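You operate a simulated robot arm through the tools that you are given. There is no shell and no other tool. Be economical: measure what you need, move in short steps, check, and stop when the job is done.

The job below is to be done with a simulated two-armed robot. You get a single attempt, and the scene is never put back.

## Task
Clamp the purple holder in the vice, screw its stud in, then unclamp it and stand it in its cup.
Fine: let the closing jaw catch no finger.
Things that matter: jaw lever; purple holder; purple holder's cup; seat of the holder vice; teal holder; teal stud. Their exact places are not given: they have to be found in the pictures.

It is judged by the outcome, as a careful person would: the job done as asked, and still so three seconds after it is handed in. It fails if anything else is knocked over, pushed out of place, dropped, spilled or broken.

## Robot
Two 7-joint arms with two-finger parallel grippers on one trunk, on a base that drives. Base frame: it is fixed to the floor where the robot stands at the start and does not move with it; the origin is under the middle of the robot, x ahead of it, y to its left, z up. Lengths are in m, angles in degrees, forces in N, time in s.
The left shoulder is at the start at [0.07, 0.163, 1.17], the right one opposite. With the tool pointing down near the work surface each hand reaches from about 0.4 to 0.88 m from the robot's upright axis, wherever it stands, measured 20 degrees to its own side. Places, roughly: jaw lever [0.4, 0, 0.9]; purple holder's cup [0.5, -0.1, 0.9]; seat of the holder vice [0.5, 0.1, 0.9]; teal stud (3x3x6 cm) [0.6, -0.2, 0.9]. Payload 3.43 kg a hand.
Tool frame (each hand has its own): the origin (TCP) lies between the finger pads and is the grasp point; the fingertips stand 0.034 m ahead of it; z points along the fingers, y is the line along which they close. Largest opening 0.128 m; finger width 0.024, thickness 0.012; the body of the gripper, 0.048 by 0.13 m, starts 0.096 m behind the TCP.
Orientation is that of the tool frame in the base frame, as a unit quaternion [w, x, y, z]. With the fingers straight down and closing along the base's y, the tool's x points along the base's -x, its y along +y and its z along -z.

## Interface
- The arms move only by the tool send_rows. It takes "left_steps", "right_steps" or both (then of equal length, played together; a hand with none holds still); each is a list of rows, each an object of numbers (a shift or turn left out is 0, a gripper value left out holds the last): "rx", "ry", "rz": the turn, a rotation vector about the base's x, y, z in units of 8 degrees (1.0 is 8 degrees); "x", "y", "z": the shift along the base's x, y, z in units of 20 mm (1.0 is 20 mm); "jaw": the gripper command, from -1 (fully open) to 1 (shut), values between in proportion. In form: [{"rx": .., "ry": .., "rz": .., "x": .., "y": .., "z": .., "jaw": ..}, ...]. A call has 1 to 8 rows; each row shifts and turns the commanded pose from where the row before left it. A call with a number of a shift or a turn outside -1 to 1 is refused whole. Each row takes 0.2 s and may step no farther than 0.05 m and 8.6 degrees from the row before; otherwise, or with a gripper value out of range, the whole call is refused. Where a pose cannot be reached the arm comes as near as it can. A force on the tool above 90 N (or 10 N above the force at the start of the call, whichever is more), or a blocked arm, ends the call early, and 0.2 s more pass. Each finger travels about 0.153 m/s and halts on what it meets, pressing with about 33 N; the grip force reading is that of the motor and also rises with nothing between the fingers. The clock runs only during rows and for 0.2 s after the last one: add rows that do not move to give the fingers time. The reply holds the time, the measured pose of the TCP, the force on the tool along the base axes, the opening and the grip force, in the units named above and with some noise, with the torque about the TCP (base axes, N m) and any sound that the robot's microphone picked up.
- Cameras (640 x 400 px; columns grow to the right, rows downward): "scene" is now at [0.1312, 0.0137, 1.3905]; the picture's right is [0.08, -1.00, 0.00], its down [-0.66, -0.05, -0.75] and it looks along [0.75, 0.06, -0.66] (base axes); focal length 227 px, centre (320, 200). "left" rides on the left gripper at [0.076, 0.011, -0.16] in its tool frame; the picture's right is [-0.15, 0.99, 0.00], its down [-0.88, -0.13, -0.46] and it looks along [-0.45, -0.07, 0.89] (tool axes); focal length 234 px, centre (320, 200). "right" rides on the right gripper at [0.076, -0.011, -0.16] in its tool frame; the picture's right is [0.15, 0.99, 0.00], its down [-0.88, 0.13, -0.46] and it looks along [-0.45, 0.07, 0.89] (tool axes); focal length 234 px, centre (320, 200).
- get_image(camera): a new picture of that camera. It takes no simulated time.
- slide_trunk(by): slides the trunk up (or, below 0, down) by that many m; the arms and the scene camera ride with it, the base frame stays. It gives what a move gives, with no picture.
- base_move(legs): drives the robot by 1 to 6 legs, each [ahead, left, turn to the left] in m, m and degrees, along the robot's own axes; the way and the turn of a leg run together, so that a leg with both is an arc; at most 1.5 m and 180 degrees a leg. The arms and the cameras ride along, it lands a little off, and it stops where it bumps. It gives what a move gives.
- aim_head(pan, tilt): turns the head with the scene camera to pan (to the left, within 86 degrees either way) and tilt (down, from -29 to 69), counted from straight ahead of the robot. It gives what a move gives.
- pixel_to_xyz(camera, pixels): for up to 12 pixels [column, row] of the newest picture of that camera ("zoom" is the newest enlarged one), the place [x, y, z] in the base frame of the surface seen there, good to about 0.003 m, but the place of the scene camera against the robot may be out by one fixed shift of up to 0.012 m in any direction. It takes no simulated time.
- enlarge(camera, box): a new picture of the part [left, top, right, bottom] of that camera's present view, enlarged. It takes no simulated time.
- close_job(): hands the job in; it is judged then, once.

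Go step by step. Measure first, check grasps and placings, and put right what went wrong. The budget is 80 turns and 78 pictures, counting those below and the enlarged ones. Unless the task says otherwise, let go and move clear before handing in, and close with one line.

The tools are called as a command line: name --argument value ..., lists and objects as JSON in quotes. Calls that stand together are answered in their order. send_rows: Moves the arms, as the interface text tells. Its arguments: {"type":"object","properties":{"left_steps":{"type":"array","items":{"type":"object","properties":{"rx":{"type":"number"},"ry":{"type":"number"},"rz":{"type":"number"},"x":{"type":"number"},"y":{"type":"number"},"z":{"type":"number"},"jaw":{"type":"number"}}}},"right_steps":{"type":"array","items":{"type":"object","properties":{"rx":{"type":"number"},"ry":{"type":"number"},"rz":{"type":"number"},"x":{"type":"number"},"y":{"type":"number"},"z":{"type":"number"},"jaw":{"type":"number"}}}}},"required":[]} The other tools are called the same way: slide_trunk (by) slides the trunk up or down; base_move (legs) drives the base; aim_head (pan, tilt) turns the head that bears the scene camera; get_image (camera) takes a picture; pixel_to_xyz (camera, pixels) gives the place of the surface under pixels of a picture; enlarge (camera, box) takes an enlarged picture of a part of a camera's view; close_job () hands the job in.

At the start:

```text
t: 0.0
left_ee_pos: [0.5329, 0.2284, 1.2369]
left_orientation: [0.0, 0.001, 1.0, -0.001]
left_ft_force: [0.8, 0.4, 0.4]
left_ft_torque: [-0.04, 0.0, 0.0]
left_width: 0.128
left_finger_force: 0.0
right_ee_pos: [0.4794, -0.2072, 1.242]
right_orientation: [0.0, 0.001, 1.0, 0.001]
right_ft_force: [-0.2, -0.3, -0.1]
right_ft_torque: [0.0, -0.02, -0.02]
right_width: 0.128
right_finger_force: 0.0
trunk travel left (down, up): [-0.65, 0.29]
robot x, y, heading: [-0.0007, -0.0018, -0.1]
head pan, tilt: [4.6, 41.4]
```

scene: 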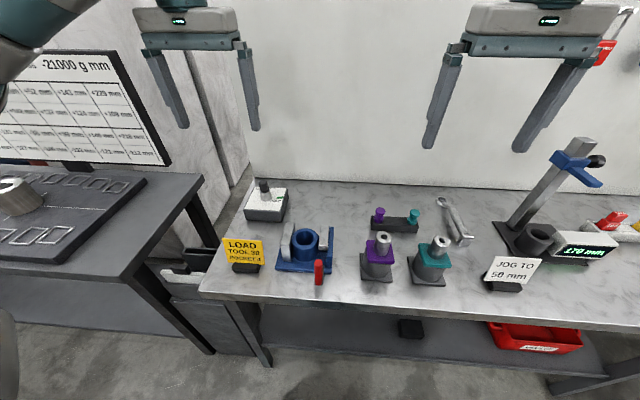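
right: 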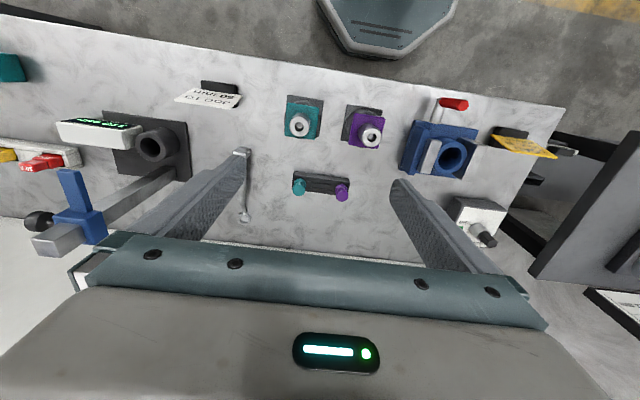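
left: 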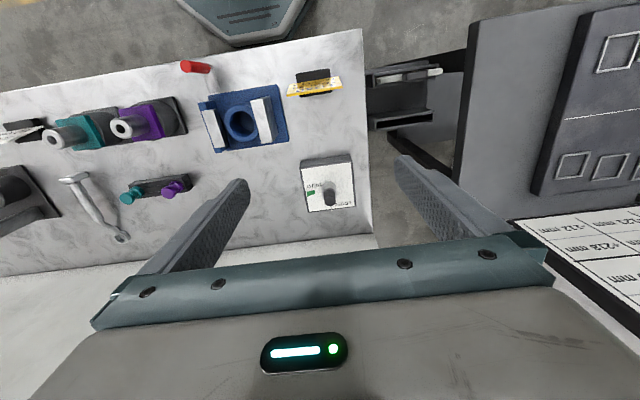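

The pictures show the blue vice with its red lever near scene pixel (305,250), the purple holder at (377,255), the teal holder at (433,258) and the studs in a rack at (395,220). I'll enlarge these to see the details.

enlarge --camera "scene" --box '[220, 170, 380, 300]'

enlarge --camera "scene" --box '[340, 180, 500, 300]'

enlarge --camera "left" --box '[100, 40, 370, 230]'

enlarge --camera "right" --box '[260, 70, 560, 260]'

```text
3.08 times, centred on (300, 235) of scene
```

zoom: 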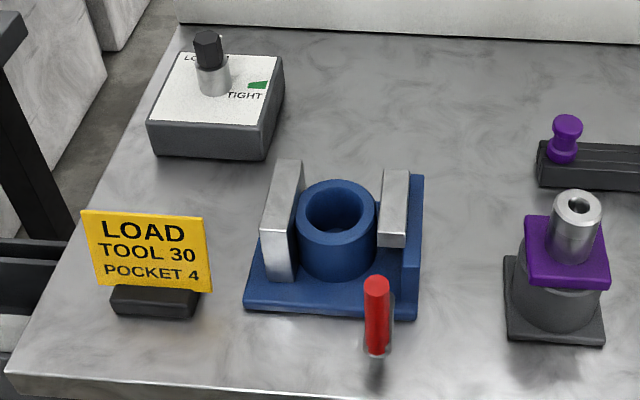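

```text
3.33 times, centred on (420, 240) of scene
```

zoom: 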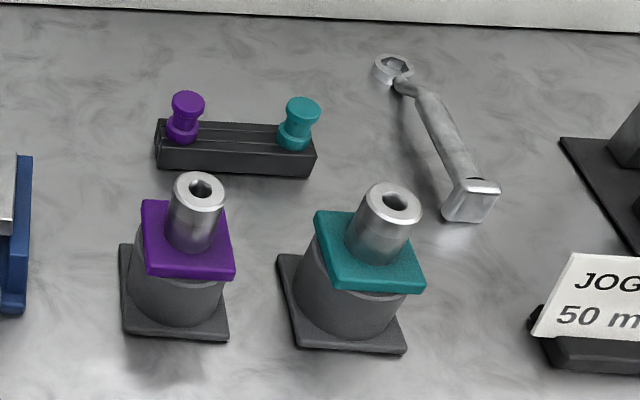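

```text
2.11 times, centred on (235, 135) of left
```

zoom: 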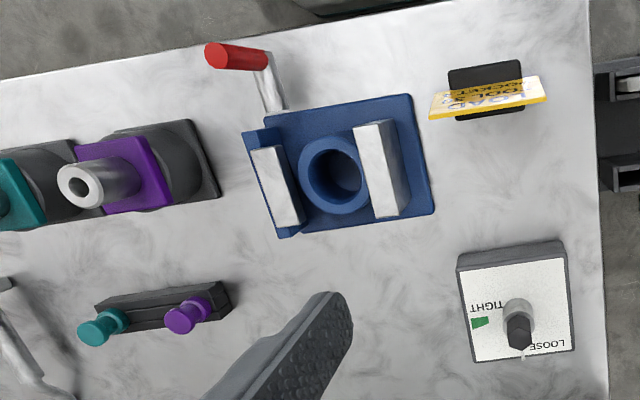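

```text
2.11 times, centred on (410, 165) of right
```

zoom: 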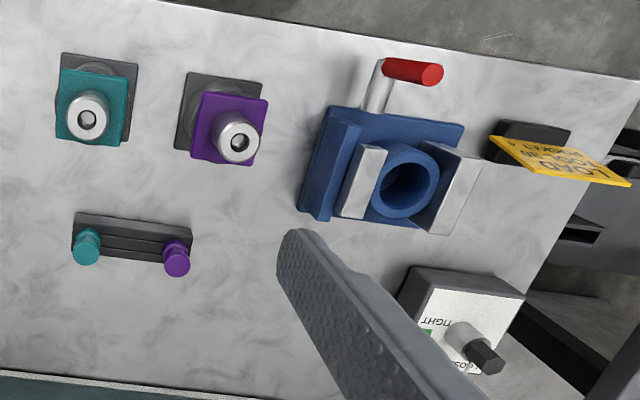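

The zooms give a clear layout: silver noses with holes on top of each holder, a blue seat between silver jaws, and the red lever on a crank. I'll measure points in the right-hand zoom and then the left picture.

pixel_to_xyz --camera "zoom" --pixels '[[239, 125], [239, 162], [203, 92], [266, 101], [192, 156], [184, 82], [178, 248], [177, 275], [400, 72], [435, 75], [376, 100], [350, 240]]'

pixel_to_xyz --camera "left" --pixels '[[240, 107], [240, 142], [223, 126], [257, 126], [250, 125], [216, 120], [222, 148], [266, 105], [186, 66], [207, 69], [219, 85], [174, 188]]'

pixel_to_xyz --camera "scene" --pixels '[[379, 238], [384, 238], [379, 212], [413, 213], [319, 261], [319, 270], [319, 283], [305, 235], [292, 233], [317, 229], [440, 240], [370, 240]]'

```text
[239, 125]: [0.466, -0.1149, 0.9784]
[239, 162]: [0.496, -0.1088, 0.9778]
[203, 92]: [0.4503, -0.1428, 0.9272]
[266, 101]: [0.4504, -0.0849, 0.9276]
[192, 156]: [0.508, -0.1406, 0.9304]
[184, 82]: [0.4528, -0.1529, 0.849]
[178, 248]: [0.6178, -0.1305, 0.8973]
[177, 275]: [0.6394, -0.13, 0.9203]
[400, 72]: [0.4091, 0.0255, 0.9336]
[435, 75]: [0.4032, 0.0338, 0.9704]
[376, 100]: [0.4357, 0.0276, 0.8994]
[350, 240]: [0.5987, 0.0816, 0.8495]
```

```text
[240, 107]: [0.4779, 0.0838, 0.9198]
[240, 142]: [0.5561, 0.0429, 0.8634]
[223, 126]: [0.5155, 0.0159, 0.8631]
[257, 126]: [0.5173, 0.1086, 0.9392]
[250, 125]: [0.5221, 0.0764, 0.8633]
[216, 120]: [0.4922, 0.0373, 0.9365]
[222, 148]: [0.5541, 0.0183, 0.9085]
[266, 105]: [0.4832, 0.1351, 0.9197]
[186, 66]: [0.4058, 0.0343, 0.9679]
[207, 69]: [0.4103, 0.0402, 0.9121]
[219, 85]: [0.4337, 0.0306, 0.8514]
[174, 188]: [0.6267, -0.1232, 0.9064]
```

```text
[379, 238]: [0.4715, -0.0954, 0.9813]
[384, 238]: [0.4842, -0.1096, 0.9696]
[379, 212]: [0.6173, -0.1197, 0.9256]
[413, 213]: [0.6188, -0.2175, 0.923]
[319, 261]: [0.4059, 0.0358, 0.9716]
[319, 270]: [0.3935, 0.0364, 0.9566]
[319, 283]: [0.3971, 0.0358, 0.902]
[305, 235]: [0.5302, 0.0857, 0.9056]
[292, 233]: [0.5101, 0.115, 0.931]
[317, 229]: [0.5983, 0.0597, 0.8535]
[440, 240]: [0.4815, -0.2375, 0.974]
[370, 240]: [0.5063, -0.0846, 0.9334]
```

The purple nose comes out near (0.481, −0.112, 0.978) and the lever handle near (0.405, 0.036). I'll bring both hands in closer so the wrist cameras give better views.

send_rows --left_steps '[{"x": -0.88, "y": -0.91, "z": -0.98}, {"x": -0.88, "y": -0.91, "z": -0.98}, {"x": -0.88, "y": -0.91, "z": -0.98}, {"x": -0.88, "y": -0.91, "z": -0.98}, {"x": -0.88, "y": -0.91, "z": -0.98}, {"x": -0.88, "y": -0.91, "z": -0.98}, {"x": -0.88, "y": -0.91, "z": -0.98}, {}]' --right_steps '[{"x": -0.64, "y": 0.41, "z": -0.98}, {"x": -0.64, "y": 0.41, "z": -0.98}, {"x": -0.64, "y": 0.41, "z": -0.98}, {"x": -0.64, "y": 0.41, "z": -0.98}, {"x": -0.64, "y": 0.41, "z": -0.98}, {"x": -0.64, "y": 0.41, "z": -0.98}, {"x": -0.64, "y": 0.41, "z": -0.98}, {}]'

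get_image --camera "left"

get_image --camera "right"

```text
t: 1.8
left_ee_pos: [0.4085, 0.1031, 1.0979]
left_orientation: [-0.001, 0.001, 1.0, -0.001]
left_ft_force: [0.1, 0.9, -0.2]
left_ft_torque: [0.0, 0.0, 0.0]
left_width: 0.1281
left_finger_force: 0.0
right_ee_pos: [0.3868, -0.1487, 1.1046]
right_orientation: [0.0, 0.001, 1.0, 0.001]
right_ft_force: [-0.4, 0.5, -0.4]
right_ft_torque: [-0.03, 0.0, -0.01]
right_width: 0.1278
right_finger_force: 0.1
trunk travel left (down, up): [-0.65, 0.29]
robot x, y, heading: [-0.0008, -0.0027, 0.3]
head pan, tilt: [4.6, 41.4]
```

```text
70 pictures are left
```

left: 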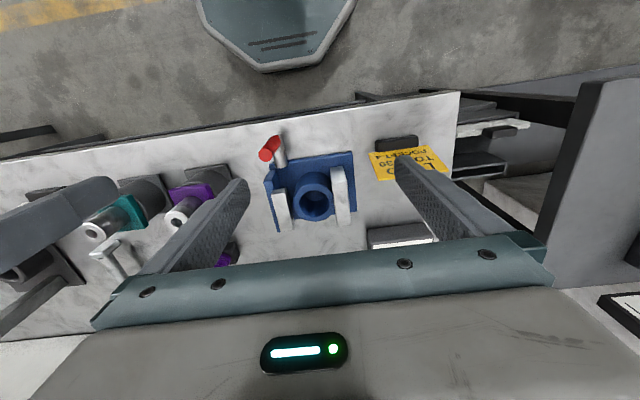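

```text
69 pictures are left
```

right: 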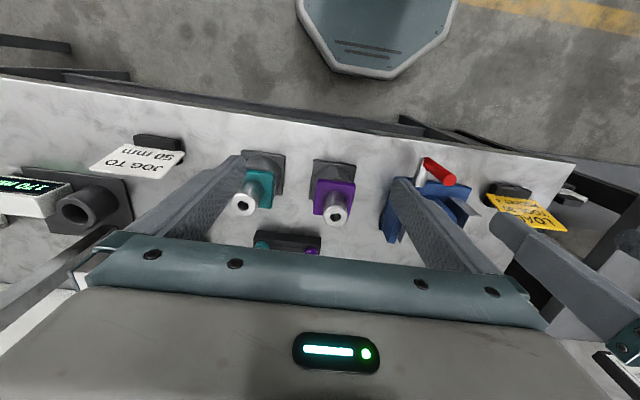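

Both views are clear. I'll enlarge the vice with its lever (left camera) and the purple holder (right camera).

enlarge --camera "right" --box '[220, 130, 370, 260]'

pixel_to_xyz --camera "zoom" --pixels '[[490, 310], [475, 344], [490, 352], [462, 340], [510, 340], [420, 205], [572, 215], [395, 358], [400, 122], [572, 128], [386, 522], [98, 310]]'

enlarge --camera "left" --box '[240, 120, 370, 240]'

```text
3.08 times, centred on (295, 195) of right
```

zoom: 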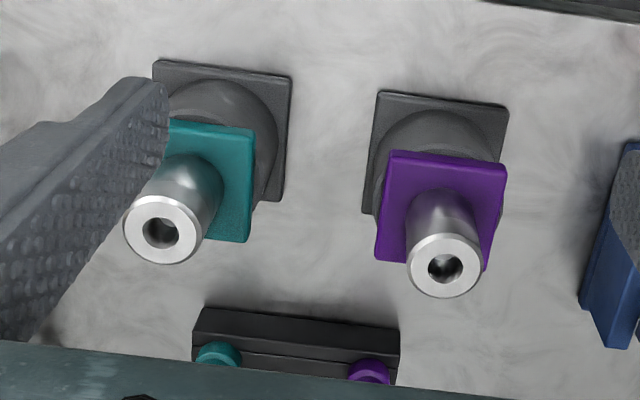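

```text
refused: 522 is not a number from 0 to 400
```

```text
3.33 times, centred on (305, 180) of left
```

zoom: 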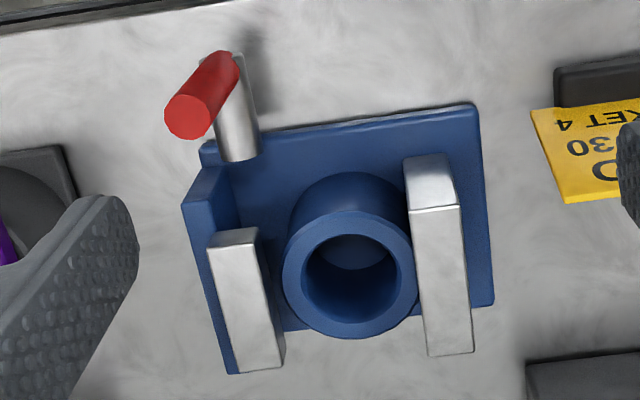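

The vice has jaws on its ±y sides, and the jaw tops look higher than the seat. I'll measure vice and lever points in this zoom.

pixel_to_xyz --camera "zoom" --pixels '[[215, 250], [253, 240], [222, 360], [432, 185], [416, 207], [457, 207], [435, 345], [350, 214], [350, 328], [290, 260], [410, 275], [188, 118]]'

pixel_to_xyz --camera "zoom" --pixels '[[203, 90], [222, 62], [232, 110], [238, 150], [208, 150], [472, 110], [490, 298], [188, 205], [232, 230], [272, 360], [240, 65], [350, 260]]'

enlarge --camera "right" --box '[220, 130, 370, 260]'

pixel_to_xyz --camera "zoom" --pixels '[[445, 240], [445, 292], [415, 265], [474, 265], [392, 155], [503, 168], [380, 256], [378, 95], [507, 106], [365, 210], [460, 155], [405, 140]]'

```text
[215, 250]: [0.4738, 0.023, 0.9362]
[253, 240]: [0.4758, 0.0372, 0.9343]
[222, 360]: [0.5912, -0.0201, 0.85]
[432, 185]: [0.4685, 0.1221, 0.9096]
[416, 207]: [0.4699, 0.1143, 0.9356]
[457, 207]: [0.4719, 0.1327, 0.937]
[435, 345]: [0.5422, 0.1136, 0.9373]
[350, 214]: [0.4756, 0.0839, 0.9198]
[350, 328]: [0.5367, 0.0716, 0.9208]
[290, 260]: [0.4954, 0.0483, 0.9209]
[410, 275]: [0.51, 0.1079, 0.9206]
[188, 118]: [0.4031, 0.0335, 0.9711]
```

```text
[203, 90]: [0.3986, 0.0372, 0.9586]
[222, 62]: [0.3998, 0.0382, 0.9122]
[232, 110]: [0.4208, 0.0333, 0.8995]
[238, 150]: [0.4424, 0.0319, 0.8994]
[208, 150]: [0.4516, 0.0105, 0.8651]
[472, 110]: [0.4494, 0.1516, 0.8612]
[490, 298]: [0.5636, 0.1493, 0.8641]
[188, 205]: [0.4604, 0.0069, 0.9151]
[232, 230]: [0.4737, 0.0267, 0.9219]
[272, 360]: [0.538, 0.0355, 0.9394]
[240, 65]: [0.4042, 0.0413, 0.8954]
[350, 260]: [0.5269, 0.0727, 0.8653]
```

```text
3.08 times, centred on (295, 195) of right
```

zoom: 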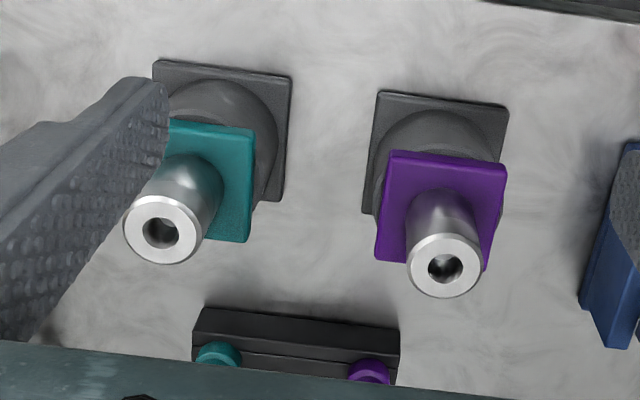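

```text
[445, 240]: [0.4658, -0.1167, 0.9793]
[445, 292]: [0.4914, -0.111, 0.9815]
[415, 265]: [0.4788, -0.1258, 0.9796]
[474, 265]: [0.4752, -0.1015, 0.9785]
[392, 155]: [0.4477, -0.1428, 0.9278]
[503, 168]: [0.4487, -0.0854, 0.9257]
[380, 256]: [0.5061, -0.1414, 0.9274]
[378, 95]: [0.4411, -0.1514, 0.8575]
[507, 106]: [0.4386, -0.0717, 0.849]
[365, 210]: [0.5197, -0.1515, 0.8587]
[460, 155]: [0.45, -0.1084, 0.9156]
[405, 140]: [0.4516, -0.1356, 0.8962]
```

Measured: purple nose at (0.478, −0.113), top at 0.979; seat centre at (0.506, 0.077), rim at 0.9205; jaw inner faces at y≈0.037 and 0.114; lever handle at (0.402, 0.036), up to z 0.97. The lever is right at the near edge of reach, so I'll back the base up a little.

base_move --legs '[[-0.13, 0, 0]]'

get_image --camera "scene"

```text
t: 3.1
left_ee_pos: [0.2808, 0.1016, 1.0986]
left_orientation: [-0.001, 0.0, 1.0, -0.001]
left_ft_force: [-0.2, 0.7, 0.0]
left_ft_torque: [0.0, -0.02, 0.01]
left_width: 0.1281
left_finger_force: 0.1
right_ee_pos: [0.2587, -0.15, 1.1041]
right_orientation: [0.0, 0.002, 1.0, 0.0]
right_ft_force: [-0.3, 0.1, -0.2]
right_ft_torque: [0.0, -0.02, 0.02]
right_width: 0.1282
right_finger_force: 0.0
trunk travel left (down, up): [-0.65, 0.29]
robot x, y, heading: [-0.1302, -0.0031, 0.1]
head pan, tilt: [4.6, 41.4]
```

```text
65 pictures are left
```

scene: 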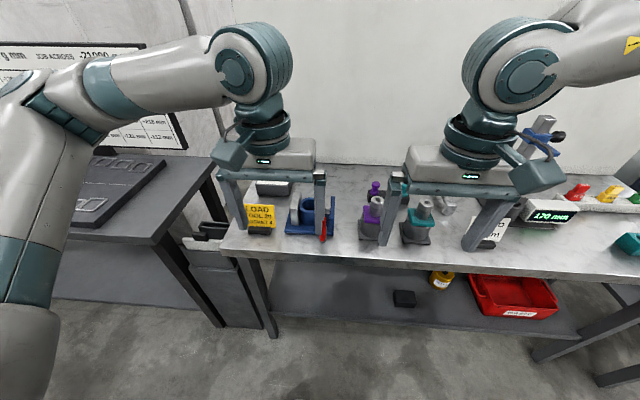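

The drive landed as wanted at x=−0.130. I'll move the right hand towards the purple holder at a safe height.

send_rows --right_steps '[{"x": 1, "y": 0.25, "jaw": -0.2}, {"x": 1, "y": 0.25}, {"x": 1, "y": 0.25}, {"x": 1, "y": 0.25}, {"x": 1, "y": 0.25}, {"x": 1, "y": 0.25}, {"x": 1, "y": 0.25}, {}]'

enlarge --camera "right" --box '[240, 100, 400, 250]'

```text
t: 4.9
left_ee_pos: [0.2799, 0.1006, 1.0984]
left_orientation: [-0.001, 0.0, 1.0, 0.0]
left_ft_force: [-0.1, -0.3, -0.9]
left_ft_torque: [0.02, 0.03, 0.0]
left_width: 0.128
left_finger_force: 0.2
right_ee_pos: [0.3689, -0.1229, 1.1047]
right_orientation: [0.001, 0.001, 1.0, 0.001]
right_ft_force: [0.8, 0.2, 0.0]
right_ft_torque: [0.02, 0.06, -0.01]
right_width: 0.0769
right_finger_force: 0.0
right hand out of reach, approached as far as the arm can: row 6, 7
trunk travel left (down, up): [-0.65, 0.29]
robot x, y, heading: [-0.1284, -0.004, -0.1]
head pan, tilt: [4.6, 41.4]
```

```text
2.67 times, centred on (320, 175) of right
```

zoom: 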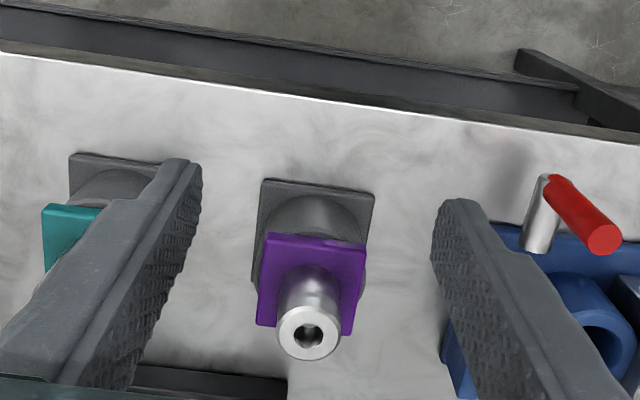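

The arm was stopped short at x=0.369 although that should be within reach. I'll try again, lower and further on.

send_rows --right_steps '[{"x": 1, "z": -0.5}, {"x": 1, "z": -0.5}, {"x": 1, "z": -0.5}, {"x": 1}, {}]'

```text
t: 6.1
left_ee_pos: [0.2791, 0.1001, 1.0991]
left_orientation: [0.0, 0.0, 1.0, -0.001]
left_ft_force: [-0.2, 0.2, -0.1]
left_ft_torque: [0.03, 0.05, 0.04]
left_width: 0.1282
left_finger_force: 0.1
right_ee_pos: [0.4266, -0.1391, 1.0838]
right_orientation: [0.002, 0.001, 1.0, 0.003]
right_ft_force: [0.7, 0.0, -1.3]
right_ft_torque: [-0.01, -0.03, -0.03]
right_width: 0.0767
right_finger_force: 0.1
right hand out of reach, approached as far as the arm can: row 2, 3, 4
trunk travel left (down, up): [-0.65, 0.29]
robot x, y, heading: [-0.1284, -0.0006, -0.4]
head pan, tilt: [4.6, 41.4]
```

The arm slid off to y=−0.139, so its inner side is limited here. Driving the robot to its left would put everything in the right arm's good zone, so I'll check how much clearance there is to the left table.

pixel_to_xyz --camera "scene" --pixels '[[150, 235], [212, 165], [170, 290], [218, 340], [110, 165], [60, 290], [80, 350], [268, 330], [130, 370], [100, 130], [30, 60], [20, 340]]'

aim_head --pan 50 --tilt 50

get_image --camera "scene"

```text
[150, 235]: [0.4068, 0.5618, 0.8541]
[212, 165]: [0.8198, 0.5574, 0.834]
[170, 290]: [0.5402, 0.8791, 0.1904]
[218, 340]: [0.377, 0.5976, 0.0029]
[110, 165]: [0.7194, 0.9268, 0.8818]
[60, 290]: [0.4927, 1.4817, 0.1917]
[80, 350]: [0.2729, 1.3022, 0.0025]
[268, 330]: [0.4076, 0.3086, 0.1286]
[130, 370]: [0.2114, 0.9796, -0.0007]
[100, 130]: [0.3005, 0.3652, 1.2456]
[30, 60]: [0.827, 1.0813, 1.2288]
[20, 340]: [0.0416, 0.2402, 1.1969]
```

```text
t: 7.2
left_ee_pos: [0.2811, 0.1013, 1.0988]
left_orientation: [0.001, 0.0, 1.0, -0.002]
left_ft_force: [-0.1, 0.5, 0.2]
left_ft_torque: [-0.03, 0.0, -0.01]
left_width: 0.1282
left_finger_force: 0.0
right_ee_pos: [0.4269, -0.139, 1.0849]
right_orientation: [0.001, 0.001, 1.0, 0.002]
right_ft_force: [0.3, -0.5, 0.3]
right_ft_torque: [-0.01, -0.01, -0.01]
right_width: 0.077
right_finger_force: 0.0
trunk travel left (down, up): [-0.65, 0.29]
robot x, y, heading: [-0.1316, -0.0006, -0.1]
head pan, tilt: [50.0, 50.0]
```

```text
63 pictures are left
```

scene: 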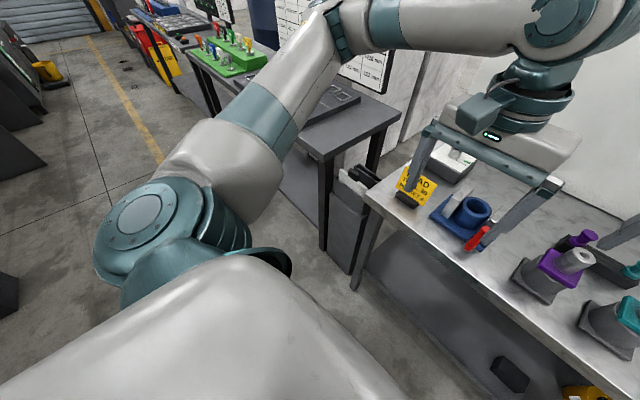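

The left table's front edge is at x≈0.4, level with the workbench, so the floor to the left is free. I'll drive 0.25 left and 0.10 ahead.

base_move --legs '[[0, 0.25, 0], [0.1, 0, 0]]'

aim_head --pan -20 --tilt 45

send_rows --right_steps '[{"x": -0.5, "y": -1}, {"x": -0.5, "y": -1}, {"x": -0.5, "y": -1}, {"x": -0.5, "y": -1}, {"x": -0.5, "y": -1}, {"x": -0.5, "y": -1}, {"x": -0.5, "y": -1}, {"x": -0.5, "y": -1}]'

get_image --camera "scene"

get_image --camera "right"

```text
t: 9.8
left_ee_pos: [0.3776, 0.3512, 1.0987]
left_orientation: [-0.001, -0.001, 1.0, -0.001]
left_ft_force: [1.2, -0.2, -0.3]
left_ft_torque: [-0.01, -0.03, 0.03]
left_width: 0.128
left_finger_force: 0.1
right_ee_pos: [0.5259, 0.1108, 1.0849]
right_orientation: [0.002, 0.0, 1.0, 0.001]
right_ft_force: [0.6, -0.5, 0.1]
right_ft_torque: [-0.05, -0.03, 0.0]
right_width: 0.0769
right_finger_force: 0.1
trunk travel left (down, up): [-0.65, 0.29]
robot x, y, heading: [-0.0302, 0.2492, -0.1]
head pan, tilt: [50.0, 50.0]
```

```text
t: 11.2
left_ee_pos: [0.3782, 0.3511, 1.0986]
left_orientation: [0.0, -0.001, 1.0, 0.0]
left_ft_force: [-0.6, 0.3, -0.2]
left_ft_torque: [0.01, 0.0, -0.02]
left_width: 0.1282
left_finger_force: 0.0
right_ee_pos: [0.526, 0.1119, 1.0839]
right_orientation: [0.003, 0.0, 1.0, 0.002]
right_ft_force: [0.1, 0.3, 0.4]
right_ft_torque: [0.0, -0.02, -0.02]
right_width: 0.0768
right_finger_force: 0.1
trunk travel left (down, up): [-0.65, 0.29]
robot x, y, heading: [-0.0309, 0.2474, 0.3]
head pan, tilt: [-20.0, 45.0]
```

```text
t: 13.0
left_ee_pos: [0.3777, 0.3499, 1.0987]
left_orientation: [-0.001, -0.001, 1.0, 0.0]
left_ft_force: [-1.2, -0.8, -0.2]
left_ft_torque: [-0.04, 0.02, 0.02]
left_width: 0.1281
left_finger_force: 0.1
right_ee_pos: [0.4453, -0.0489, 1.0843]
right_orientation: [0.002, 0.0, 1.0, 0.002]
right_ft_force: [-0.7, 0.7, -0.3]
right_ft_torque: [0.0, 0.01, 0.06]
right_width: 0.0773
right_finger_force: 0.0
trunk travel left (down, up): [-0.65, 0.29]
robot x, y, heading: [-0.0303, 0.2499, 0.1]
head pan, tilt: [-20.0, 45.0]
```

```text
62 pictures are left
```

scene: 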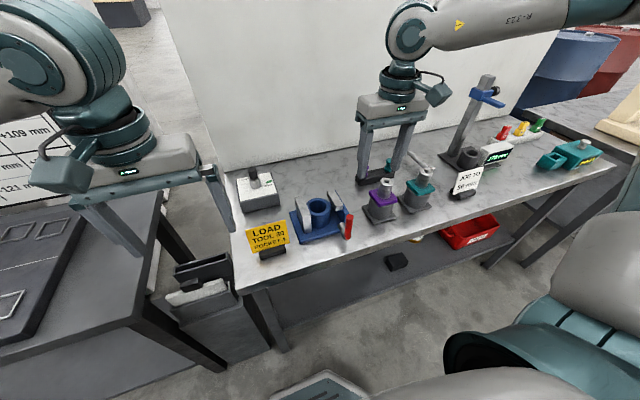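

```text
61 pictures are left
```

right: 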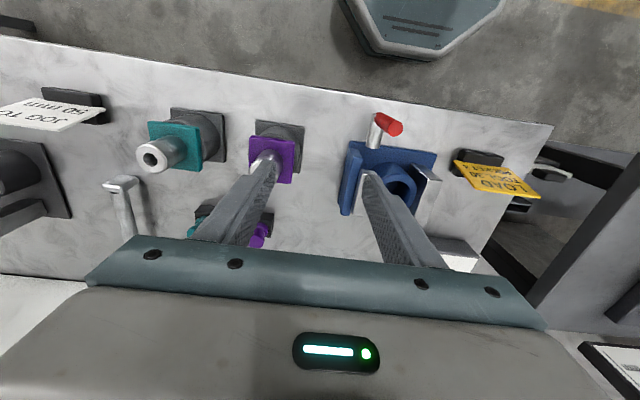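

The arm now moves freely. I'll go to directly above the purple nose and check the alignment.

send_rows --right_steps '[{"x": 0.41, "y": -0.81}, {"x": 0.41, "y": -0.81}, {"x": 0.41, "y": -0.81}, {"x": 0.41, "y": -0.81}, {}]'

enlarge --camera "right" --box '[200, 70, 440, 220]'

pixel_to_xyz --camera "zoom" --pixels '[[320, 200], [320, 160], [320, 120], [340, 200], [340, 160], [340, 240], [300, 200], [310, 170], [310, 230], [330, 180], [350, 180], [330, 215]]'

```text
t: 14.2
left_ee_pos: [0.378, 0.3514, 1.099]
left_orientation: [0.0, -0.001, 1.0, -0.001]
left_ft_force: [-1.0, -0.8, 1.2]
left_ft_torque: [0.0, 0.01, 0.0]
left_width: 0.128
left_finger_force: 0.1
right_ee_pos: [0.4782, -0.1124, 1.0852]
right_orientation: [0.001, 0.0, 1.0, 0.001]
right_ft_force: [-0.1, -0.3, 0.3]
right_ft_torque: [0.0, 0.0, 0.03]
right_width: 0.0767
right_finger_force: 0.1
trunk travel left (down, up): [-0.65, 0.29]
robot x, y, heading: [-0.0301, 0.245, 0.2]
head pan, tilt: [-20.0, 45.0]
```

```text
2.67 times, centred on (320, 145) of right
```

zoom: 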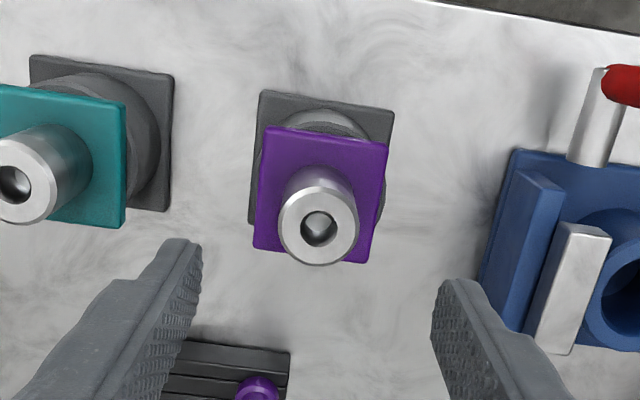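

```text
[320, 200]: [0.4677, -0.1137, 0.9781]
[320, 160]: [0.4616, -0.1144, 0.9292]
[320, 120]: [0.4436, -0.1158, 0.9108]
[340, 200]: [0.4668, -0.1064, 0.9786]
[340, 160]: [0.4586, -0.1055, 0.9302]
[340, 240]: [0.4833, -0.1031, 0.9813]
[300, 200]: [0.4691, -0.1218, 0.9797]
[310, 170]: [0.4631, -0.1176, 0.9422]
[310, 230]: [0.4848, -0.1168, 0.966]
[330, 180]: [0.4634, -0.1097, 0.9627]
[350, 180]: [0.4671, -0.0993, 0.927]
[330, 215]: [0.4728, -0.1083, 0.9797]
```

The nose centre reads about (0.478, −0.113), right under the TCP, with the flange top at 0.928. I'll lower to z≈0.972 so the tips stay above the flange, then grip.

send_rows --right_steps '[{"z": -0.94}, {"z": -0.94}, {"z": -0.94}, {"z": -0.94}, {"z": -0.94}, {"z": -0.94}, {}, {}]'

send_rows --right_steps '[{"jaw": 1}, {}, {}, {}]'

get_image --camera "right"

```text
t: 16.0
left_ee_pos: [0.3788, 0.3508, 1.099]
left_orientation: [0.001, -0.001, 1.0, -0.001]
left_ft_force: [0.5, 0.6, 0.2]
left_ft_torque: [-0.03, -0.01, 0.02]
left_width: 0.128
left_finger_force: 0.0
right_ee_pos: [0.478, -0.1135, 0.971]
right_orientation: [0.001, 0.0, 1.0, 0.002]
right_ft_force: [-1.0, -0.1, -0.3]
right_ft_torque: [-0.01, -0.03, -0.01]
right_width: 0.0769
right_finger_force: 0.0
trunk travel left (down, up): [-0.65, 0.29]
robot x, y, heading: [-0.0311, 0.2483, 0.2]
head pan, tilt: [-20.0, 45.0]
```

```text
t: 17.0
left_ee_pos: [0.3788, 0.3509, 1.0993]
left_orientation: [0.0, 0.0, 1.0, -0.001]
left_ft_force: [0.7, -0.6, -0.3]
left_ft_torque: [-0.02, -0.01, -0.02]
left_width: 0.128
left_finger_force: 0.1
right_ee_pos: [0.4789, -0.1134, 0.9725]
right_orientation: [0.001, 0.0, 1.0, 0.002]
right_ft_force: [-0.3, 2.3, -0.8]
right_ft_torque: [-0.05, -0.01, 0.01]
right_width: 0.036
right_finger_force: 32.7
trunk travel left (down, up): [-0.65, 0.29]
robot x, y, heading: [-0.0288, 0.2487, 0.3]
head pan, tilt: [-20.0, 45.0]
```

```text
59 pictures are left
```

right: 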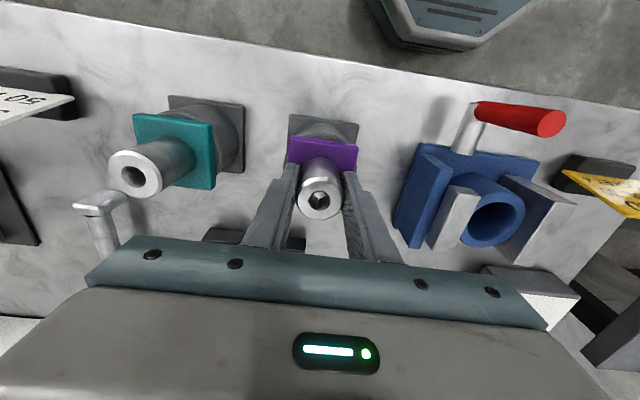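

The grip holds at width 0.036 with 33 N. I'll lift 0.10 m and look.

send_rows --right_steps '[{"z": 0.5}, {"z": 0.75}, {"z": 0.75}, {"z": 0.75}, {"z": 0.75}, {"z": 0.75}, {"z": 0.75}, {}]'

enlarge --camera "scene" --box '[280, 100, 480, 250]'

enlarge --camera "right" --box '[240, 60, 560, 260]'

```text
t: 18.8
left_ee_pos: [0.3786, 0.3496, 1.0989]
left_orientation: [-0.001, -0.002, 1.0, 0.0]
left_ft_force: [-1.0, -0.4, 0.3]
left_ft_torque: [-0.01, -0.05, -0.02]
left_width: 0.1279
left_finger_force: 0.1
right_ee_pos: [0.4788, -0.1136, 1.0701]
right_orientation: [0.001, 0.0, 1.0, 0.003]
right_ft_force: [-0.6, 0.4, -6.7]
right_ft_torque: [-0.01, -0.01, 0.01]
right_width: 0.0359
right_finger_force: 32.3
trunk travel left (down, up): [-0.65, 0.29]
robot x, y, heading: [-0.0321, 0.2519, -0.0]
head pan, tilt: [-20.0, 45.0]
```

```text
2.67 times, centred on (380, 175) of scene
```

zoom: 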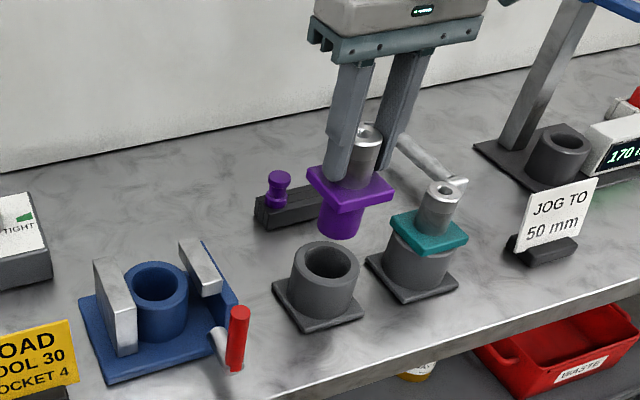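

```text
2.00 times, centred on (400, 160) of right
```

zoom: 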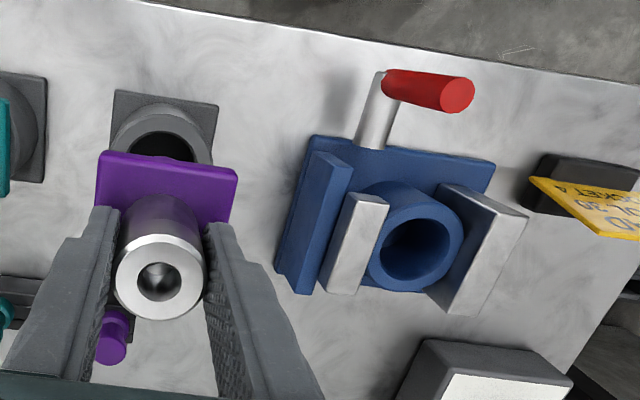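

The holder is held upright with its shank about 4 cm long. I'll re-measure the vice with this closer right-hand view.

pixel_to_xyz --camera "zoom" --pixels '[[376, 251], [455, 232], [417, 212], [417, 284], [388, 222], [446, 268], [386, 206], [352, 290], [448, 190], [428, 288], [360, 197], [470, 208]]'

pixel_to_xyz --camera "right" --pixels '[[310, 152], [345, 136], [298, 138], [350, 150], [321, 186], [322, 205]]'

```text
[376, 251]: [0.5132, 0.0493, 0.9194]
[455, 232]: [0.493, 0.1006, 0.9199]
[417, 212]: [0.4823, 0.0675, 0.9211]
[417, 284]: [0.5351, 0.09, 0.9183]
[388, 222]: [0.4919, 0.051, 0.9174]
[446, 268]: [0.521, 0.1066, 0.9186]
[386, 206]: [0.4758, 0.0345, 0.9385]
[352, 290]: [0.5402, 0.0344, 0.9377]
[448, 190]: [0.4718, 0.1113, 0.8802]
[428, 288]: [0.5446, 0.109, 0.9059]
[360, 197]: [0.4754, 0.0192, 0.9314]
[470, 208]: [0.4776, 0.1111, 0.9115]
```

```text
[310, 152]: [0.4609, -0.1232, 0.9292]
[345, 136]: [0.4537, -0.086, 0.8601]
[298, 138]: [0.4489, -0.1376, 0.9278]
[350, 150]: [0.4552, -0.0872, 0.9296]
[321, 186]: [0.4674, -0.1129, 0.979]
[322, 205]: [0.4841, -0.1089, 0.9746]
```

The rim points put the seat centre at about (0.507, 0.077). I'll carry the holder over it at z≈1.09.

send_rows --right_steps '[{"z": 1}, {"y": 0.953, "x": 0.14}, {"y": 0.953, "x": 0.14}, {"y": 0.953, "x": 0.14}, {"y": 0.953, "x": 0.14}, {"y": 0.953, "x": 0.14}]'

send_rows --right_steps '[{"y": 0.953, "x": 0.14}, {"y": 0.953, "x": 0.14}, {"y": 0.953, "x": 0.14}, {"y": 0.953, "x": 0.14}, {"y": 0.953, "x": 0.14}, {}]'

enlarge --camera "right" --box '[220, 70, 420, 230]'

enlarge --camera "scene" --box '[240, 100, 440, 250]'

get_image --camera "left"

```text
t: 20.2
left_ee_pos: [0.3791, 0.3522, 1.0985]
left_orientation: [0.0, -0.001, 1.0, -0.001]
left_ft_force: [0.2, 0.6, -0.2]
left_ft_torque: [-0.02, -0.01, -0.03]
left_width: 0.128
left_finger_force: 0.1
right_ee_pos: [0.4939, -0.0175, 1.0906]
right_orientation: [0.001, 0.0, 1.0, 0.001]
right_ft_force: [0.0, 0.5, -5.6]
right_ft_torque: [-0.02, 0.02, 0.02]
right_width: 0.036
right_finger_force: 33.2
trunk travel left (down, up): [-0.65, 0.29]
robot x, y, heading: [-0.0309, 0.247, 0.1]
head pan, tilt: [-20.0, 45.0]
```

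```text
t: 21.6
left_ee_pos: [0.3772, 0.3516, 1.0982]
left_orientation: [0.0, -0.001, 1.0, 0.001]
left_ft_force: [-0.3, -0.1, 1.1]
left_ft_torque: [-0.02, 0.01, -0.01]
left_width: 0.1279
left_finger_force: 0.0
right_ee_pos: [0.5069, 0.0777, 1.0906]
right_orientation: [0.002, 0.001, 1.0, 0.003]
right_ft_force: [-0.6, -0.2, -6.4]
right_ft_torque: [-0.04, 0.02, -0.03]
right_width: 0.0358
right_finger_force: 33.2
trunk travel left (down, up): [-0.65, 0.29]
robot x, y, heading: [-0.0338, 0.2496, 0.2]
head pan, tilt: [-20.0, 45.0]
```

```text
2.50 times, centred on (320, 150) of right
```

zoom: 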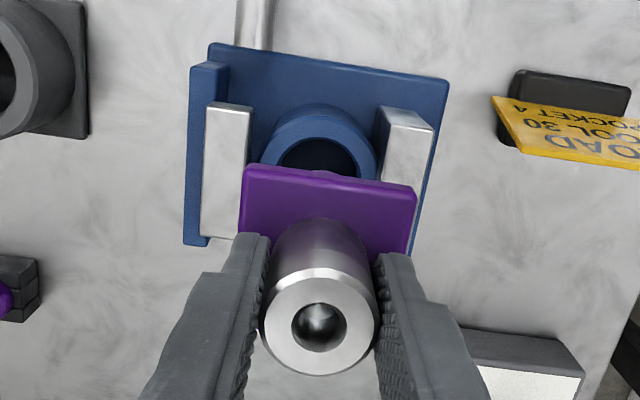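

```text
2.67 times, centred on (340, 175) of scene
```

zoom: 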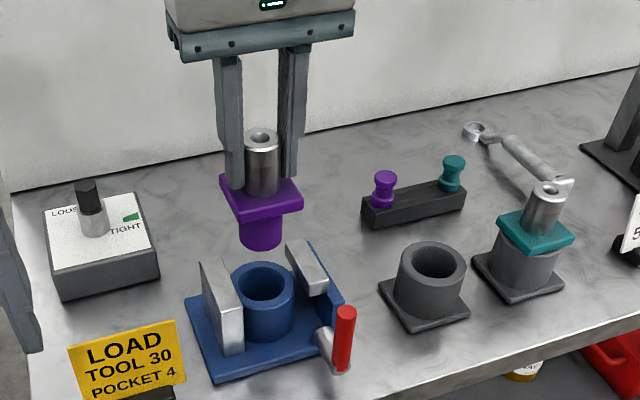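

```text
54 pictures are left
```

left: 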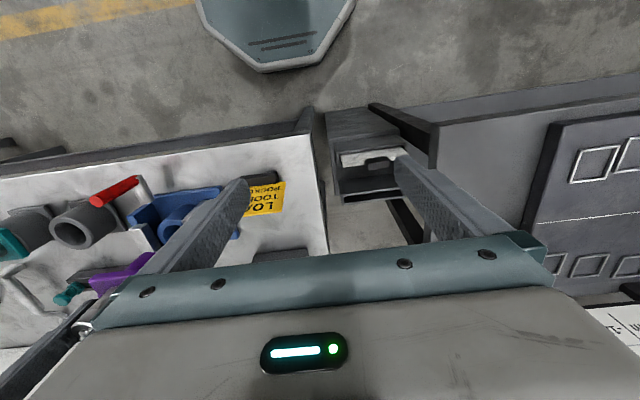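

The holder is over the seat. I'll lower to z≈1.035, just above the bore, and check the alignment.

send_rows --right_steps '[{"z": -0.9}, {"z": -0.9}, {"z": -0.9}, {}]'

enlarge --camera "scene" --box '[270, 140, 390, 250]'

enlarge --camera "right" --box '[220, 70, 420, 230]'

```text
t: 22.6
left_ee_pos: [0.3777, 0.351, 1.099]
left_orientation: [0.0, -0.001, 1.0, 0.0]
left_ft_force: [-0.6, -0.3, -1.0]
left_ft_torque: [0.01, -0.02, 0.0]
left_width: 0.1277
left_finger_force: 0.1
right_ee_pos: [0.5072, 0.0773, 1.0355]
right_orientation: [0.001, 0.0, 1.0, 0.002]
right_ft_force: [0.2, 0.5, -6.0]
right_ft_torque: [0.02, 0.0, 0.01]
right_width: 0.0359
right_finger_force: 33.1
trunk travel left (down, up): [-0.65, 0.29]
robot x, y, heading: [-0.0306, 0.2496, 0.2]
head pan, tilt: [-20.0, 45.0]
```

```text
3.64 times, centred on (330, 195) of scene
```

zoom: 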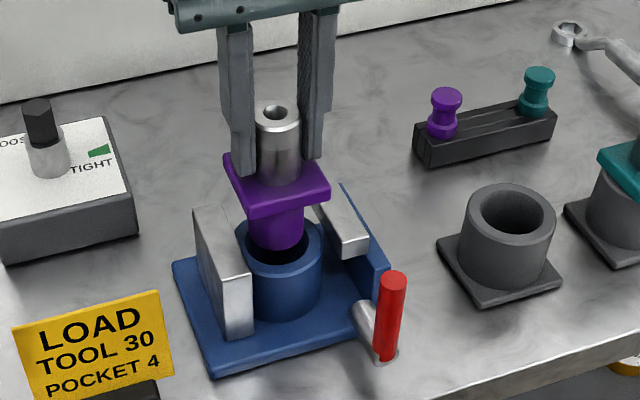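

```text
2.50 times, centred on (320, 150) of right
```

zoom: 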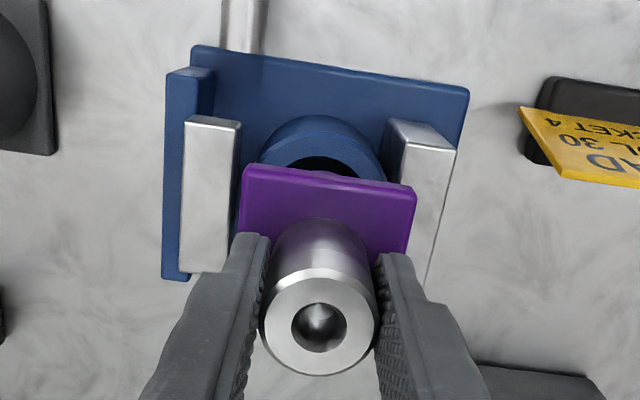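

The shank is entering a visibly larger bore. I'll lower it gently.

send_rows --right_steps '[{"z": -0.4}, {"z": -0.4}, {"z": -0.4}, {"z": -0.4}, {"z": -0.4}, {}]'

send_rows --right_steps '[{"z": -0.2}, {"z": -0.2}, {"z": -0.2}, {}]'

enlarge --camera "scene" --box '[270, 140, 390, 250]'

```text
t: 24.0
left_ee_pos: [0.3794, 0.3503, 1.099]
left_orientation: [-0.001, 0.0, 1.0, 0.001]
left_ft_force: [-0.8, 0.4, -0.4]
left_ft_torque: [0.03, 0.02, 0.01]
left_width: 0.128
left_finger_force: 0.1
right_ee_pos: [0.5069, 0.0771, 0.9963]
right_orientation: [0.0, 0.0, 1.0, 0.002]
right_ft_force: [-0.4, 0.7, -6.1]
right_ft_torque: [0.04, 0.04, 0.01]
right_width: 0.036
right_finger_force: 33.1
trunk travel left (down, up): [-0.65, 0.29]
robot x, y, heading: [-0.0333, 0.2506, 0.2]
head pan, tilt: [-20.0, 45.0]
```

```text
t: 25.0
left_ee_pos: [0.3781, 0.3509, 1.0985]
left_orientation: [-0.001, -0.001, 1.0, 0.001]
left_ft_force: [0.2, 0.4, 0.2]
left_ft_torque: [0.03, -0.05, 0.01]
left_width: 0.1282
left_finger_force: 0.1
right_ee_pos: [0.5084, 0.0772, 0.985]
right_orientation: [0.001, 0.0, 1.0, 0.002]
right_ft_force: [-0.2, -1.0, -5.2]
right_ft_torque: [0.0, 0.02, -0.05]
right_width: 0.036
right_finger_force: 33.4
trunk travel left (down, up): [-0.65, 0.29]
robot x, y, heading: [-0.0297, 0.2489, 0.3]
head pan, tilt: [-20.0, 45.0]
```

```text
3.64 times, centred on (330, 195) of scene
```

zoom: 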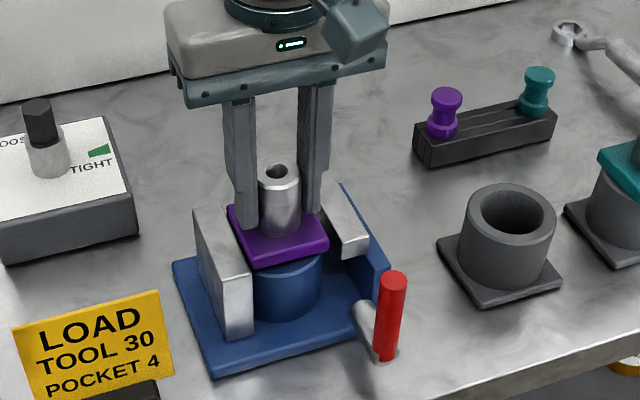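

It is in the bore with no side force. I'll go down until the weight comes off the hand.

send_rows --right_steps '[{"z": -0.15}, {"z": -0.15}, {}]'

send_rows --right_steps '[{"z": -0.1}, {}]'

```text
t: 25.8
left_ee_pos: [0.3787, 0.3523, 1.0999]
left_orientation: [-0.001, 0.0, 1.0, 0.001]
left_ft_force: [0.3, -0.5, 0.3]
left_ft_torque: [-0.02, 0.04, 0.01]
left_width: 0.1279
left_finger_force: 0.0
right_ee_pos: [0.5071, 0.077, 0.9785]
right_orientation: [0.002, -0.001, 1.0, 0.003]
right_ft_force: [-0.5, -0.2, -5.9]
right_ft_torque: [0.0, -0.03, -0.02]
right_width: 0.0359
right_finger_force: 32.8
trunk travel left (down, up): [-0.65, 0.29]
robot x, y, heading: [-0.0302, 0.2489, 0.4]
head pan, tilt: [-20.0, 45.0]
```

```text
t: 26.4
left_ee_pos: [0.3774, 0.3512, 1.0995]
left_orientation: [-0.002, 0.0, 1.0, 0.0]
left_ft_force: [0.5, 0.4, 0.3]
left_ft_torque: [-0.02, 0.02, -0.02]
left_width: 0.1281
left_finger_force: 0.0
right_ee_pos: [0.5068, 0.0756, 0.9761]
right_orientation: [0.0, 0.0, 1.0, 0.003]
right_ft_force: [-0.1, 0.3, -6.2]
right_ft_torque: [0.01, 0.0, 0.01]
right_width: 0.0359
right_finger_force: 32.6
trunk travel left (down, up): [-0.65, 0.29]
robot x, y, heading: [-0.0302, 0.2495, 0.3]
head pan, tilt: [-20.0, 45.0]
```

send_rows --right_steps '[{"z": -0.1}, {}]'

send_rows --right_steps '[{"z": -0.1}, {}]'

send_rows --right_steps '[{"z": -0.1}, {}]'

enlarge --camera "scene" --box '[270, 140, 390, 250]'

```text
t: 27.0
left_ee_pos: [0.3782, 0.3509, 1.0983]
left_orientation: [0.0, -0.001, 1.0, 0.0]
left_ft_force: [1.2, 0.1, 0.6]
left_ft_torque: [-0.01, 0.0, -0.03]
left_width: 0.1282
left_finger_force: 0.0
right_ee_pos: [0.5069, 0.0766, 0.9759]
right_orientation: [0.002, 0.0, 1.0, 0.001]
right_ft_force: [1.3, -1.8, 5.3]
right_ft_torque: [-0.45, 0.23, 0.1]
right_width: 0.036
right_finger_force: 32.8
trunk travel left (down, up): [-0.65, 0.29]
robot x, y, heading: [-0.0324, 0.2466, 0.0]
head pan, tilt: [-20.0, 45.0]
```

```text
t: 27.6
left_ee_pos: [0.3779, 0.3509, 1.0991]
left_orientation: [0.0, 0.0, 1.0, -0.001]
left_ft_force: [0.0, -1.1, 0.4]
left_ft_torque: [0.02, 0.03, -0.03]
left_width: 0.1278
left_finger_force: 0.1
right_ee_pos: [0.5068, 0.0776, 0.9758]
right_orientation: [0.003, 0.0, 1.0, 0.003]
right_ft_force: [5.7, -5.9, 25.3]
right_ft_torque: [-0.91, 0.37, 0.2]
right_width: 0.0361
right_finger_force: 33.4
trunk travel left (down, up): [-0.65, 0.29]
robot x, y, heading: [-0.0313, 0.2459, -0.2]
head pan, tilt: [-20.0, 45.0]
```

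```text
t: 28.2
left_ee_pos: [0.3771, 0.3509, 1.0994]
left_orientation: [0.0, -0.001, 1.0, -0.001]
left_ft_force: [-0.1, -0.1, 0.2]
left_ft_torque: [0.02, 0.01, -0.02]
left_width: 0.1279
left_finger_force: 0.1
right_ee_pos: [0.506, 0.0778, 0.9722]
right_orientation: [0.002, 0.001, 1.0, 0.003]
right_ft_force: [4.4, -3.9, 27.2]
right_ft_torque: [-0.89, -0.34, -0.21]
right_width: 0.0358
right_finger_force: 33.1
trunk travel left (down, up): [-0.65, 0.29]
robot x, y, heading: [-0.0332, 0.2488, -0.0]
head pan, tilt: [-20.0, 45.0]
```

```text
3.64 times, centred on (330, 195) of scene
```

zoom: 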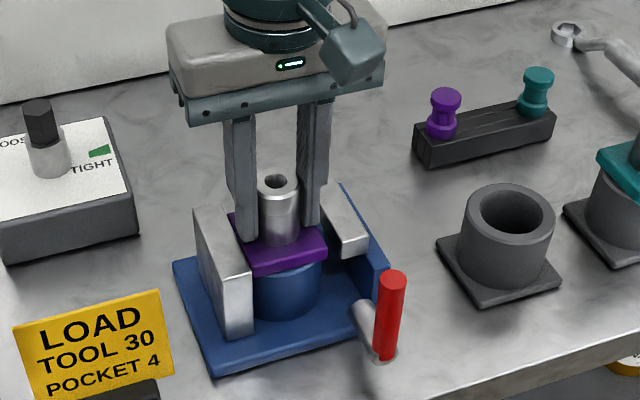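

Contact came at z≈0.976 and the force then relaxed, with the flange close to the seat. I'll open slightly (0.046 m, staying clear of the vice jaws), rise, and inspect.

send_rows --right_steps '[{"jaw": 0.3}, {}, {}]'

send_rows --right_steps '[{"z": 0.4}, {"z": 0.8}, {"z": 0.8}, {"z": 0.8}, {"z": 0.8}, {"z": 0.8}]'

enlarge --camera "right" --box '[220, 60, 440, 220]'

enlarge --camera "scene" --box '[270, 140, 390, 250]'

```text
t: 29.0
left_ee_pos: [0.3795, 0.351, 1.099]
left_orientation: [0.0, 0.0, 1.0, 0.0]
left_ft_force: [-0.4, 0.1, -0.6]
left_ft_torque: [-0.01, 0.0, -0.03]
left_width: 0.128
left_finger_force: 0.1
right_ee_pos: [0.5065, 0.0769, 0.9693]
right_orientation: [0.0, 0.001, 1.0, 0.002]
right_ft_force: [-2.1, -4.3, -2.9]
right_ft_torque: [-0.29, 0.03, 0.12]
right_width: 0.0421
right_finger_force: 0.1
trunk travel left (down, up): [-0.65, 0.29]
robot x, y, heading: [-0.0303, 0.2505, 0.0]
head pan, tilt: [-20.0, 45.0]
```

```text
t: 30.4
left_ee_pos: [0.3776, 0.352, 1.0981]
left_orientation: [0.0, 0.0, 1.0, -0.001]
left_ft_force: [-0.3, -1.0, 0.2]
left_ft_torque: [-0.03, 0.0, 0.01]
left_width: 0.1282
left_finger_force: 0.0
right_ee_pos: [0.5074, 0.0785, 1.0587]
right_orientation: [0.001, 0.0, 1.0, 0.002]
right_ft_force: [-0.2, -0.5, 0.3]
right_ft_torque: [-0.03, -0.01, -0.01]
right_width: 0.0448
right_finger_force: 0.1
trunk travel left (down, up): [-0.65, 0.29]
robot x, y, heading: [-0.0322, 0.2496, 0.2]
head pan, tilt: [-20.0, 45.0]
```

```text
2.50 times, centred on (330, 140) of right
```

zoom: 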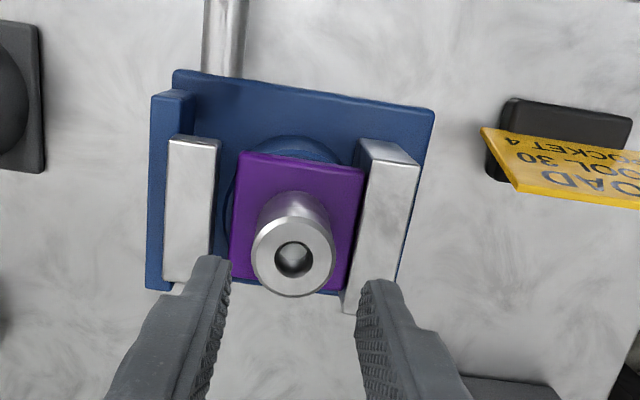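

```text
3.64 times, centred on (330, 195) of scene
```

zoom: 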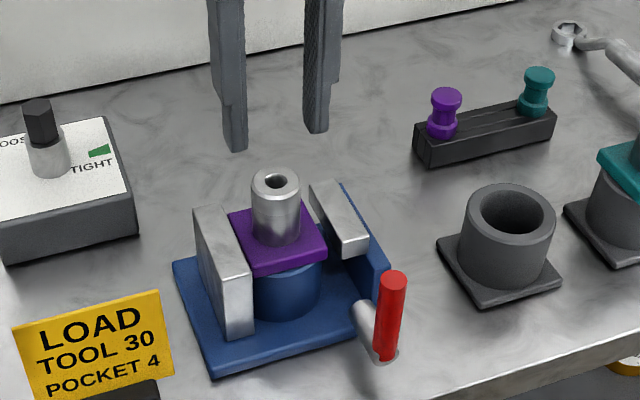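

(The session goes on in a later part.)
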